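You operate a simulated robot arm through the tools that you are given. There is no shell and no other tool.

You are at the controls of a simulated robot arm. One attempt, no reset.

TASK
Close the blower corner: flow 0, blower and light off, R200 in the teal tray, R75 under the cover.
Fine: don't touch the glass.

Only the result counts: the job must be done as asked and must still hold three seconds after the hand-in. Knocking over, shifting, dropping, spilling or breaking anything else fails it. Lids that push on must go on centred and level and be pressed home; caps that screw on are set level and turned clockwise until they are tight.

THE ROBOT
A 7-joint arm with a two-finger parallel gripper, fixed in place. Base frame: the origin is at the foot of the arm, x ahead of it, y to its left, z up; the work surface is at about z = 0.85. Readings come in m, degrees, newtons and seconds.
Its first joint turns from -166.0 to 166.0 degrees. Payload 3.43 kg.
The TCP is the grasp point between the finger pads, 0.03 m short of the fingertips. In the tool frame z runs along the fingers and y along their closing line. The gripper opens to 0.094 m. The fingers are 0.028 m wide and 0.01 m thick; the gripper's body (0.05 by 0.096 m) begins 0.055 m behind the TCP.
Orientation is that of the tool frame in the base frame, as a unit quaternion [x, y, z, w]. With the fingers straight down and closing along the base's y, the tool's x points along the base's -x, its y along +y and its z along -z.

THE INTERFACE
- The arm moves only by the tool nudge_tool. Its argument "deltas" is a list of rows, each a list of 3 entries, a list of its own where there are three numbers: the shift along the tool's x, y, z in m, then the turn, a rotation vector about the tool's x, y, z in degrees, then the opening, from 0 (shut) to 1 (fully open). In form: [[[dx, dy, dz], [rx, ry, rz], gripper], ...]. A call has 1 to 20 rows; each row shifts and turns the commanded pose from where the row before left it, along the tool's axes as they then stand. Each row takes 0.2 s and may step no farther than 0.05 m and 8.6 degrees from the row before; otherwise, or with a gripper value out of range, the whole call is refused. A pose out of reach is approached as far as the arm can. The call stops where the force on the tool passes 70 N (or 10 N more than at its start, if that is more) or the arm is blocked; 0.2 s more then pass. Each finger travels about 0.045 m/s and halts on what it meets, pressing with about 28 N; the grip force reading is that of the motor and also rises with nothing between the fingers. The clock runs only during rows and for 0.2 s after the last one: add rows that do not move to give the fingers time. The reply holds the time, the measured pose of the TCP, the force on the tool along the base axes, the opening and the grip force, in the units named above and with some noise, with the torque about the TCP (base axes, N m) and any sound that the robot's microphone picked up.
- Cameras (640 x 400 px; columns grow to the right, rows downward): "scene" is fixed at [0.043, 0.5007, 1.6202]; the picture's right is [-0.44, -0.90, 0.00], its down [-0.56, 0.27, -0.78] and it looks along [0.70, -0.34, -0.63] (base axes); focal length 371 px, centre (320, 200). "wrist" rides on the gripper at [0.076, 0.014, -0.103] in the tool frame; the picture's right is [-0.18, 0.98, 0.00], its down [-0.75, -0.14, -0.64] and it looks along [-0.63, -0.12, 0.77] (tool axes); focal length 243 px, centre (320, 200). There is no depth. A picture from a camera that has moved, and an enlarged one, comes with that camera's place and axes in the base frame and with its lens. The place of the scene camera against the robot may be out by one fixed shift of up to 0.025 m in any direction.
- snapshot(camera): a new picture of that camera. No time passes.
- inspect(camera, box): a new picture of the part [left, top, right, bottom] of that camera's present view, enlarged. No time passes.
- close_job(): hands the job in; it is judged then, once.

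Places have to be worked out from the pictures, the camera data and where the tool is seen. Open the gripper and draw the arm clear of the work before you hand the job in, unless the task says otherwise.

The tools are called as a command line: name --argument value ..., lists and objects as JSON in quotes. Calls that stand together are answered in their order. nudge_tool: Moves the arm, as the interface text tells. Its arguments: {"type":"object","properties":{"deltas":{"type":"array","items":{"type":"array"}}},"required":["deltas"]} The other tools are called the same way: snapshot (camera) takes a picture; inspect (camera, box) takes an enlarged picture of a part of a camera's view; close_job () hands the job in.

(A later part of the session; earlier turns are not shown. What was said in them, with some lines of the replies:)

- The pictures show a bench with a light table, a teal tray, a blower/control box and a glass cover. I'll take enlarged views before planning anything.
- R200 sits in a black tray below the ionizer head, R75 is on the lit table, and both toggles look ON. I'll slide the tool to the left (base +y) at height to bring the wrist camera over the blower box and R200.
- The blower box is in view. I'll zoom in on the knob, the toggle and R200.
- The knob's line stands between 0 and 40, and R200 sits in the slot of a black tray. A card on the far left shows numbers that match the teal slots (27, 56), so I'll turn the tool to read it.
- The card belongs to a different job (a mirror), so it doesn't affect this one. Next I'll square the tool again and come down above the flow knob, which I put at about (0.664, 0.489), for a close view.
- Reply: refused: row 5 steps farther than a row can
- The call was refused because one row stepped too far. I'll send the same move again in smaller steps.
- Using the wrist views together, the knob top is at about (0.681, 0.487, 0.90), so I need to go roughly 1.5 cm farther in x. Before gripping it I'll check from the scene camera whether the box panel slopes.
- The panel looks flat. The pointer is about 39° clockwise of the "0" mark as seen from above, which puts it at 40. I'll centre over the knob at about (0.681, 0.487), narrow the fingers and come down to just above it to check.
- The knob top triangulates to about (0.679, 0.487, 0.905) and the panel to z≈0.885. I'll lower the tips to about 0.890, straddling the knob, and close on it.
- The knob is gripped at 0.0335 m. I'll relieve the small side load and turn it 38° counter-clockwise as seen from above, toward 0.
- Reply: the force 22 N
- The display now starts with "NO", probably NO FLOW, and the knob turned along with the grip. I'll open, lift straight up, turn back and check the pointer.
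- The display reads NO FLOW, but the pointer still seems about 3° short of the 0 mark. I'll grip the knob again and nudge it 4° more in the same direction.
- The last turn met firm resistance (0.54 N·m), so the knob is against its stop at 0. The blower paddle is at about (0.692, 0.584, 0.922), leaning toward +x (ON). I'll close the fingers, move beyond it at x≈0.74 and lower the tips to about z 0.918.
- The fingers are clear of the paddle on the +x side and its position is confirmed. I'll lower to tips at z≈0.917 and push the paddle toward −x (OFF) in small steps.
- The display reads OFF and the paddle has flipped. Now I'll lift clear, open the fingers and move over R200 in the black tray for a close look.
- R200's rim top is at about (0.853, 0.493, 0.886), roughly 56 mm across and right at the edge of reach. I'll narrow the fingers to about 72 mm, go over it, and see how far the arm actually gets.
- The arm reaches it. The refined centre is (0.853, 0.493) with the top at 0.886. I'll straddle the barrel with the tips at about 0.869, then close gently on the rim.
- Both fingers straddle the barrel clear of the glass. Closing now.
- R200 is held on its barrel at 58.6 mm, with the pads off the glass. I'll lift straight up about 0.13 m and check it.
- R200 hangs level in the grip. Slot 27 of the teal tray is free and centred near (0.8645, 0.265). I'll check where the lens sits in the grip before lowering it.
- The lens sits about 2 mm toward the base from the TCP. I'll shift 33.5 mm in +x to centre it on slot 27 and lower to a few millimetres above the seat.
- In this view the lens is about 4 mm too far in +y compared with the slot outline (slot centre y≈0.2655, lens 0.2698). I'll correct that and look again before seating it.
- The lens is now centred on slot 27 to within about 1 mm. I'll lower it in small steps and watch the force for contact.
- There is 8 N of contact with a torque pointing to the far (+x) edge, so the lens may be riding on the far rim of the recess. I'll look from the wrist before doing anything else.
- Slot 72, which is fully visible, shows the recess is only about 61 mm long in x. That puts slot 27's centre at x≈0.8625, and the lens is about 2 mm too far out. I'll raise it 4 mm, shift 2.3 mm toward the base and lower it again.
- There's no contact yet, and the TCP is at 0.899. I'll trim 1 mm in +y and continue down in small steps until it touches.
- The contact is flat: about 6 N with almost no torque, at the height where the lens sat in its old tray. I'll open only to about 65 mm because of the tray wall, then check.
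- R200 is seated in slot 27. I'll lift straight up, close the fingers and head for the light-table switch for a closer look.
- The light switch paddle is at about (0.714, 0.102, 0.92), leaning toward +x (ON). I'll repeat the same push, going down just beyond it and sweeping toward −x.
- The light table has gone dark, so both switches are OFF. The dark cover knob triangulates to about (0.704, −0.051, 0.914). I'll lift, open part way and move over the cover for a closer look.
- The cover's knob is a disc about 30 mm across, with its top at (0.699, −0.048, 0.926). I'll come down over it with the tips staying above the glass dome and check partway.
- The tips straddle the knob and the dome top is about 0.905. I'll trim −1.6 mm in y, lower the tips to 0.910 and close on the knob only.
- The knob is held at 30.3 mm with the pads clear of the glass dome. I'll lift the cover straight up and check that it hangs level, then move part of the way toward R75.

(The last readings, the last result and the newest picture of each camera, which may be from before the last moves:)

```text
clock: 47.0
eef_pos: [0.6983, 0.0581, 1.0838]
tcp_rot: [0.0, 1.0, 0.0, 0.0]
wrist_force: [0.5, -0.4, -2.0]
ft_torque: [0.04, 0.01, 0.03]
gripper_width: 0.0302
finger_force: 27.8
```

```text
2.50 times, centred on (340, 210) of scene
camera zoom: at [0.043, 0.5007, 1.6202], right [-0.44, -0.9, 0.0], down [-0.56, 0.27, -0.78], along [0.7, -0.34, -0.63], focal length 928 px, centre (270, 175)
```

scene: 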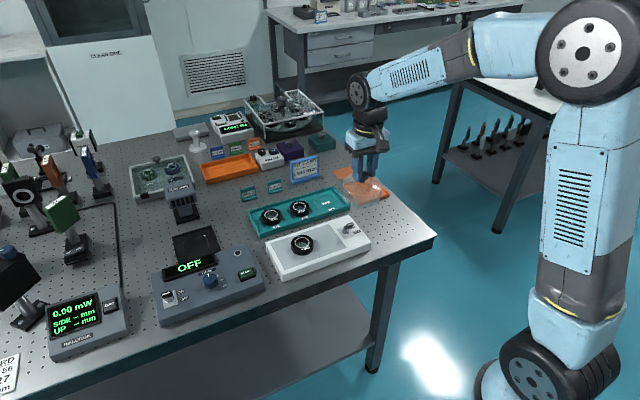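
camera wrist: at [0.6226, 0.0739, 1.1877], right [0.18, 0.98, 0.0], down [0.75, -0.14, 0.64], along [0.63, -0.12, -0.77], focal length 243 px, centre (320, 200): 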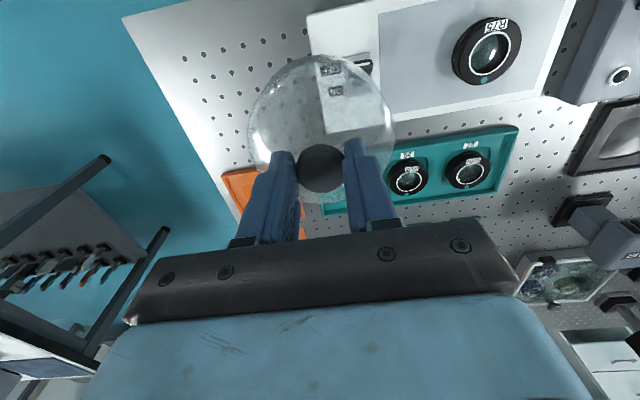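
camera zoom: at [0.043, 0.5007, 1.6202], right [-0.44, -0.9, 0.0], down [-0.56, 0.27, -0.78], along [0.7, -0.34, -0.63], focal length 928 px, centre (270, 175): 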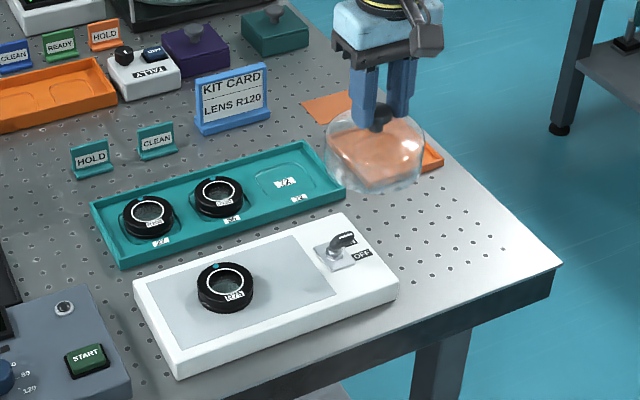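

The cover hangs level, and the scene and wrist rays put R75's top at about (0.6955, 0.2366, 0.901). The light table (x 0.635–0.76) is wide enough for the ~0.10 m cover around R75. I'll carry the cover over it at height and check alignment through the glass.

nudge_tool --deltas '[[[0, 0.03, 0], [0, 0, 0], 0.2], [[0, 0.03, 0], [0, 0, 0], 0.2], [[0, 0.03, 0], [0, 0, 0], 0.2], [[0, 0.03, 0], [0, 0, 0], 0.2], [[0, 0.03, 0], [0, 0, 0], 0.2], [[-0.002, 0.028, 0], [0, 0, 0], 0.2], [[0, 0, 0], [0, 0, 0], 0.2], [[0, 0, 0], [0, 0, 0], 0.2]]'

snapshot --camera "wrist"

inspect --camera "wrist" --box '[220, 40, 420, 190]'

inspect --camera "scene" --box '[240, 150, 400, 290]'

```text
clock: 48.8
eef_pos: [0.7014, 0.2394, 1.0851]
tcp_rot: [0.0, 1.0, 0.0, 0.001]
wrist_force: [0.3, -0.6, -1.4]
ft_torque: [-0.02, -0.01, 0.01]
gripper_width: 0.0305
finger_force: 28.2
```

```text
taken
camera wrist: at [0.6248, 0.2533, 1.188], right [0.18, 0.98, 0.0], down [0.75, -0.14, 0.64], along [0.63, -0.12, -0.77], focal length 243 px, centre (320, 200)
```

wrist: 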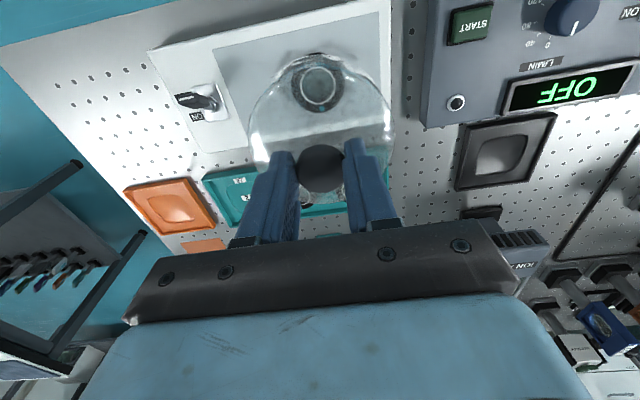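

```text
2.67 times, centred on (320, 115) of wrist
camera zoom: at [0.6248, 0.2533, 1.188], right [0.18, 0.98, 0.0], down [0.75, -0.14, 0.64], along [0.63, -0.12, -0.77], focal length 647 px, centre (320, 427)
```

zoom: 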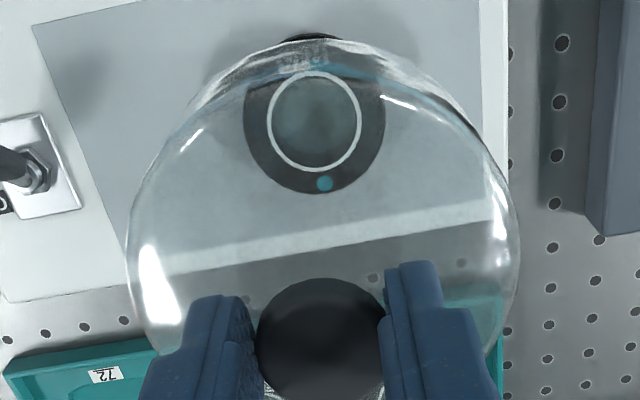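

```text
2.86 times, centred on (320, 220) of scene
camera zoom: at [0.043, 0.5007, 1.6202], right [-0.44, -0.9, 0.0], down [-0.56, 0.27, -0.78], along [0.7, -0.34, -0.63], focal length 1061 px, centre (320, 143)
```

zoom: 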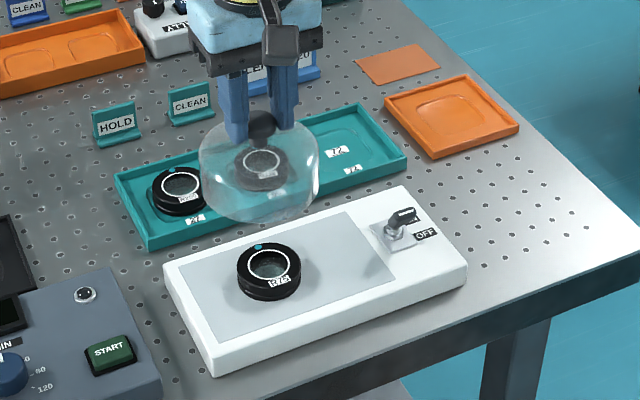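

Through the glass, R75 is at (0.6965, 0.238) and the cover axis is within 2–3 mm of that. I'll lower to just above the lens top and check from both cameras.

nudge_tool --deltas '[[[0, 0, 0.025], [0, 0, 0], 0.2], [[0, 0, 0.025], [0, 0, 0], 0.2], [[0, 0, 0.02], [0, 0, 0], 0.2], [[0, 0, 0], [0, 0, 0], 0.2], [[0, 0, 0], [0, 0, 0], 0.2]]'

inspect --camera "wrist" --box '[220, 40, 420, 190]'

inspect --camera "scene" --box '[250, 170, 370, 290]'

```text
clock: 50.0
eef_pos: [0.7011, 0.2386, 1.0152]
tcp_rot: [-0.001, 1.0, 0.0, 0.0]
wrist_force: [0.2, -0.2, 0.1]
ft_torque: [0.01, -0.02, -0.03]
gripper_width: 0.0305
finger_force: 27.9
```

```text
2.67 times, centred on (320, 115) of wrist
camera zoom: at [0.6251, 0.2536, 1.1183], right [0.18, 0.98, 0.0], down [0.75, -0.14, 0.64], along [0.63, -0.12, -0.77], focal length 647 px, centre (320, 427)
```

zoom: 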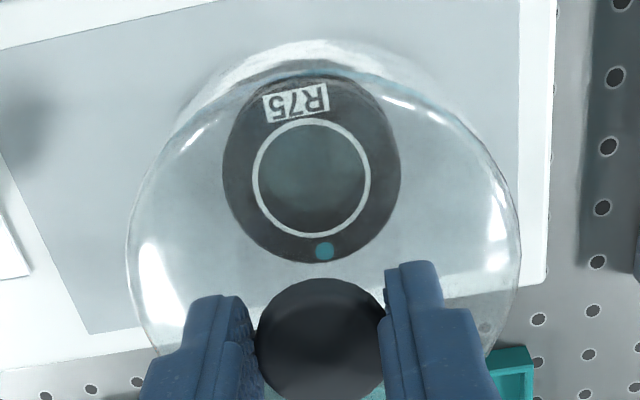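

```text
3.33 times, centred on (310, 230) of scene
camera zoom: at [0.043, 0.5007, 1.6202], right [-0.44, -0.9, 0.0], down [-0.56, 0.27, -0.78], along [0.7, -0.34, -0.63], focal length 1238 px, centre (353, 100)
```

zoom: 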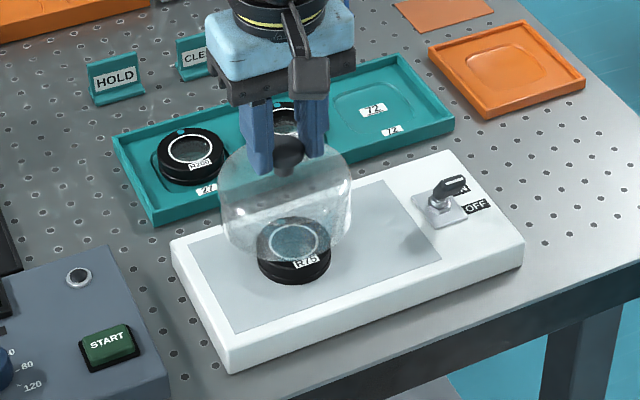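

The alignment holds: the lens is at (0.6967, 0.2373) and the cover axis is within a few millimetres, against roughly 19 mm of clearance. I'll lower slowly around the lens toward contact.

nudge_tool --deltas '[[[0, -0.001, 0.015], [0, 0, 0], 0.2], [[0, 0, 0.015], [0, 0, 0], 0.2], [[0, 0, 0.008], [0, 0, 0], 0.2], [[0, 0, 0.005], [0, 0, 0], 0.2], [[0, 0, 0], [0, 0, 0], 0.2]]'

inspect --camera "scene" --box '[250, 170, 370, 290]'

inspect --camera "wrist" --box '[220, 40, 420, 190]'

```text
clock: 51.2
eef_pos: [0.7024, 0.2371, 0.9713]
tcp_rot: [-0.001, 1.0, 0.0, 0.0]
wrist_force: [0.0, 0.1, -0.6]
ft_torque: [-0.03, -0.03, -0.01]
gripper_width: 0.0304
finger_force: 28.0
```

```text
3.33 times, centred on (310, 230) of scene
camera zoom: at [0.043, 0.5007, 1.6202], right [-0.44, -0.9, 0.0], down [-0.56, 0.27, -0.78], along [0.7, -0.34, -0.63], focal length 1238 px, centre (353, 100)
```

zoom: 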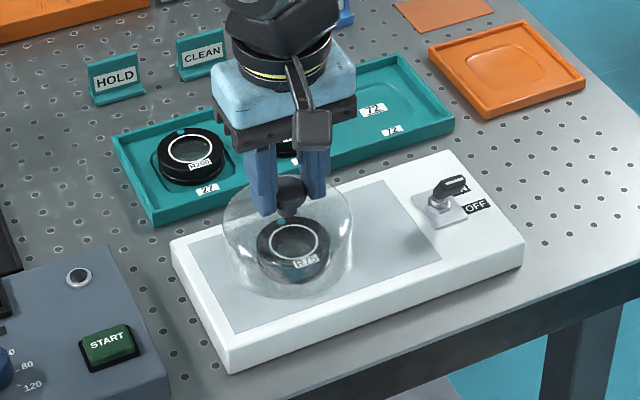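

```text
2.67 times, centred on (320, 115) of wrist
camera zoom: at [0.6258, 0.2523, 1.0746], right [0.18, 0.98, 0.0], down [0.75, -0.14, 0.64], along [0.63, -0.12, -0.77], focal length 647 px, centre (320, 427)
```

zoom: 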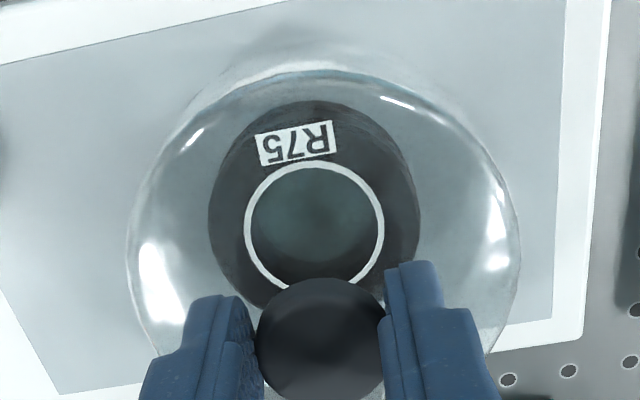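

The cover surrounds the lens with no contact yet. I'll continue in 2 mm steps.

nudge_tool --deltas '[[[0.0015, 0, 0.002], [0, 0, 0], 0.2], [[0, 0, 0.002], [0, 0, 0], 0.2], [[0, 0, 0], [0, 0, 0], 0.2]]'

nudge_tool --deltas '[[[0, 0, 0.001], [0, 0, 0], 0.2], [[0, 0, 0.001], [0, 0, 0], 0.2], [[0, 0, 0], [0, 0, 0], 0.2]]'

```text
clock: 52.0
eef_pos: [0.7006, 0.2367, 0.9686]
tcp_rot: [0.0, 1.0, 0.0, 0.0]
wrist_force: [-0.2, -1.2, 22.8]
ft_torque: [-0.05, -0.08, -0.02]
gripper_width: 0.0303
finger_force: 27.6
```

```text
clock: 52.8
eef_pos: [0.7015, 0.2372, 0.9661]
tcp_rot: [0.0, 1.0, 0.0, -0.001]
wrist_force: [5.9, -3.5, 22.7]
ft_torque: [-0.09, -0.34, -0.04]
gripper_width: 0.0307
finger_force: 27.8
```

Contact is firm and the cover is resting, with about 23 N on it. I'll back off 1 mm to relieve the load and open the fingers.

nudge_tool --deltas '[[[0, 0, -0.001], [0, 0, 0], 0.2], [[0, 0, 0], [0, 0, 0], 0.35], [[0, 0, 0], [0, 0, 0], 0.6], [[0, 0, 0], [0, 0, 0], 0.6], [[0, 0, 0], [0, 0, 0], 0.6]]'

inspect --camera "scene" --box '[250, 170, 370, 290]'

inspect --camera "wrist" --box '[220, 70, 420, 220]'

```text
clock: 54.0
eef_pos: [0.7009, 0.2374, 0.9675]
tcp_rot: [0.0, 1.0, 0.0, 0.0]
wrist_force: [-0.2, -0.6, -0.4]
ft_torque: [0.05, -0.01, -0.08]
gripper_width: 0.0567
finger_force: 0.0
```

```text
3.33 times, centred on (310, 230) of scene
camera zoom: at [0.043, 0.5007, 1.6202], right [-0.44, -0.9, 0.0], down [-0.56, 0.27, -0.78], along [0.7, -0.34, -0.63], focal length 1238 px, centre (353, 100)
```

zoom: 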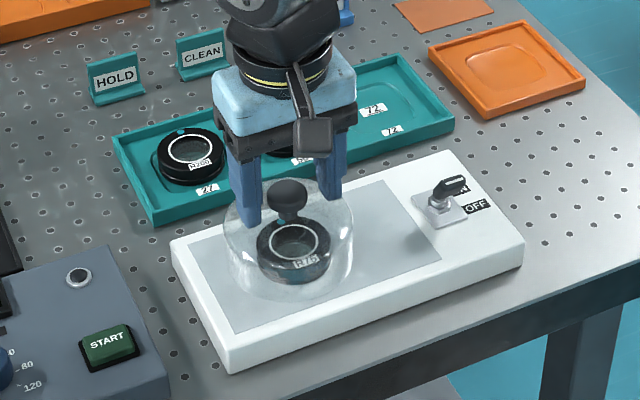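

```text
2.67 times, centred on (320, 145) of wrist
camera zoom: at [0.6239, 0.2527, 1.0698], right [0.18, 0.98, 0.0], down [0.75, -0.14, 0.64], along [0.63, -0.12, -0.77], focal length 647 px, centre (320, 347)
```

zoom: 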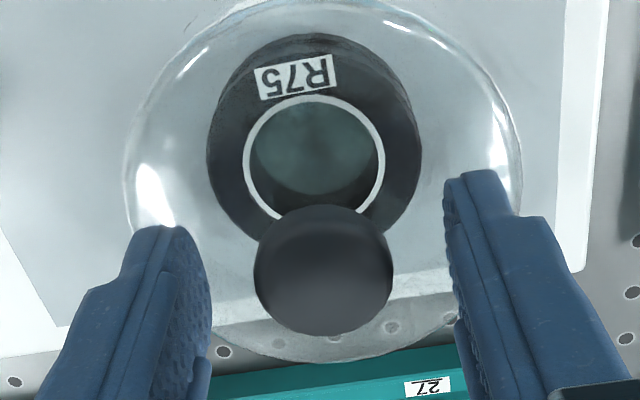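

The cover stands level over R75 and the fingers are free of the knob. I'll raise the arm straight up and draw it back.

nudge_tool --deltas '[[[0, 0, -0.015], [0, 0, 0], 0.6], [[0, 0, -0.03], [0, 0, 0], 0.7], [[0, 0, -0.04], [0, 0, 0], 0.9], [[0, 0, -0.045], [0, 0, 0], 1], [[0, 0, -0.045], [0, 0, 0], 1], [[0, 0, -0.045], [0, 0, 0], 1], [[0.03, -0.02, 0], [0, 0, 0], 1], [[0.03, -0.03, 0], [0, 0, 0], 1], [[0, -0.04, 0], [0, 0, 0], 1], [[0, -0.04, 0], [0, 0, 0], 1], [[0, 0, 0], [0, 0, 0], 1]]'

snapshot --camera "scene"

inspect --camera "scene" --box '[230, 170, 390, 290]'

inspect --camera "scene" --box '[130, 210, 290, 330]'

snapshot --camera "wrist"

inspect --camera "wrist" --box '[320, 10, 640, 210]'

```text
clock: 56.4
eef_pos: [0.6426, 0.1049, 1.1889]
tcp_rot: [-0.002, 1.0, 0.0, 0.0]
wrist_force: [-0.8, 0.9, 0.4]
ft_torque: [-0.01, 0.03, 0.01]
gripper_width: 0.0938
finger_force: 0.0
```

```text
taken
```

scene: 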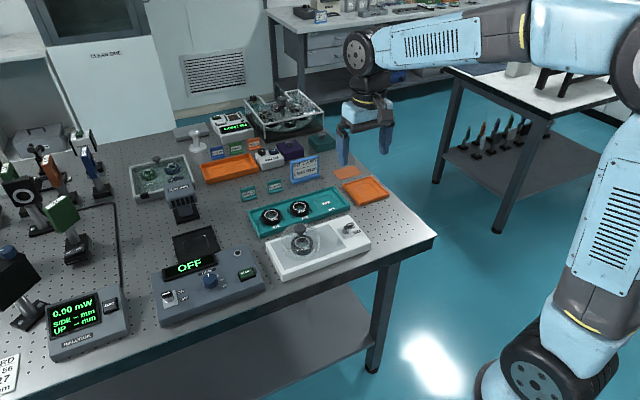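

```text
3.33 times, centred on (310, 230) of scene
camera zoom: at [0.043, 0.5007, 1.6202], right [-0.44, -0.9, 0.0], down [-0.56, 0.27, -0.78], along [0.7, -0.34, -0.63], focal length 1238 px, centre (353, 100)
```

zoom: 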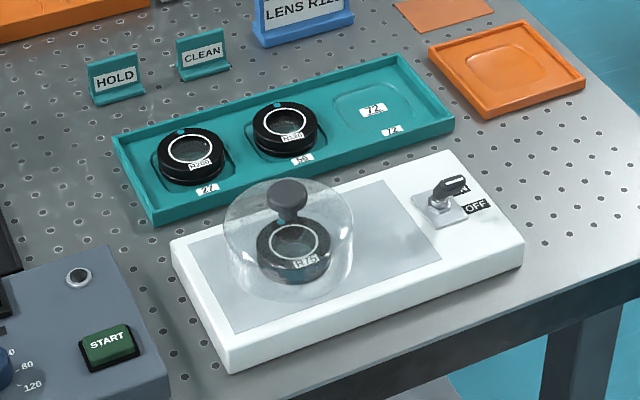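

```text
3.33 times, centred on (210, 270) of scene
camera zoom: at [0.043, 0.5007, 1.6202], right [-0.44, -0.9, 0.0], down [-0.56, 0.27, -0.78], along [0.7, -0.34, -0.63], focal length 1238 px, centre (687, -33)
```

zoom: 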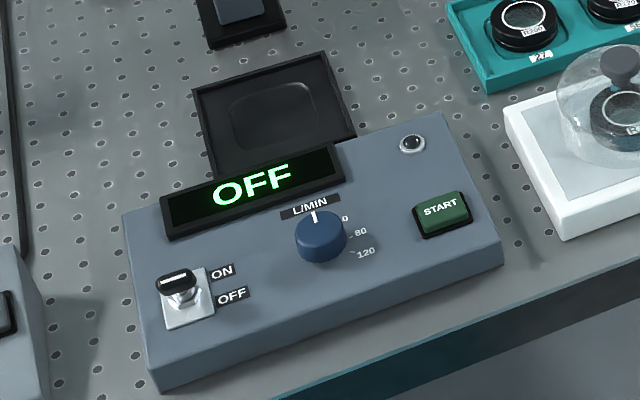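

```text
taken
camera wrist: at [0.5647, 0.1194, 1.291], right [0.18, 0.98, 0.0], down [0.75, -0.14, 0.64], along [0.63, -0.12, -0.77], focal length 243 px, centre (320, 200)
```

wrist: 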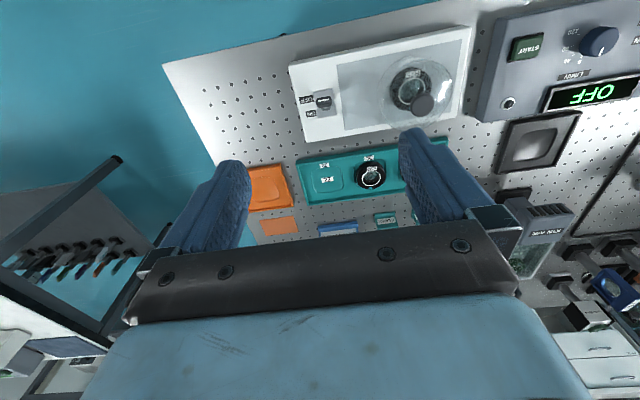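

```text
2.00 times, centred on (480, 110) of wrist
camera zoom: at [0.5647, 0.1194, 1.291], right [0.18, 0.98, 0.0], down [0.75, -0.14, 0.64], along [0.63, -0.12, -0.77], focal length 485 px, centre (0, 380)
```

zoom: 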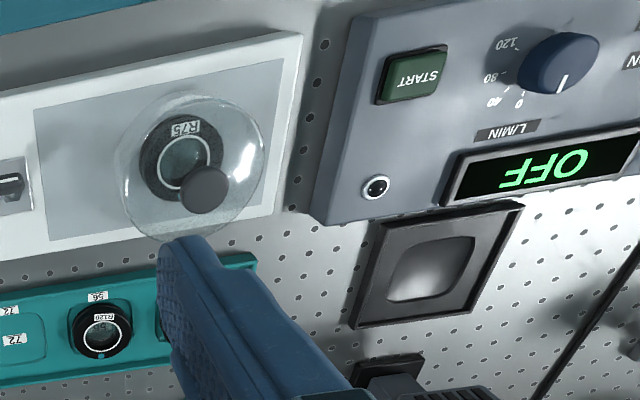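

The pictures show everything done. The display reads OFF with the flow pointer at 0, both toggles are off and the panel is dark. R200 is seated in teal slot 27, and R75 is under the level cover. The gripper is open and clear, so I'm handing in.

close_job

```text
The job is handed in.
```

The blower corner is closed and the job is handed in; the hand-in gave no verdict back. The last pictures before it show:

- **Flow:** the knob is at 0, turned until it met its stop. The display read NO FLOW before the blower went off.
- **Blower and light:** both switches are off. The blower display reads OFF and the light table is dark.
- **R200:** it sits flat in slot 27 of the teal tray, next to R120. You didn't name a slot, so I used the nearer of the two free ones.
- **R75:** it is under the cover, which stands level over it. I left R75 on the light table and brought the cover to it, because there was no clear bench space to set the cover aside. The cover is therefore no longer in its old spot on the bench.

I held R200 only by its barrel and the cover only by its knob, and I never handled R75. I saw nothing else knocked or moved, and the gripper is open and clear of the bench.
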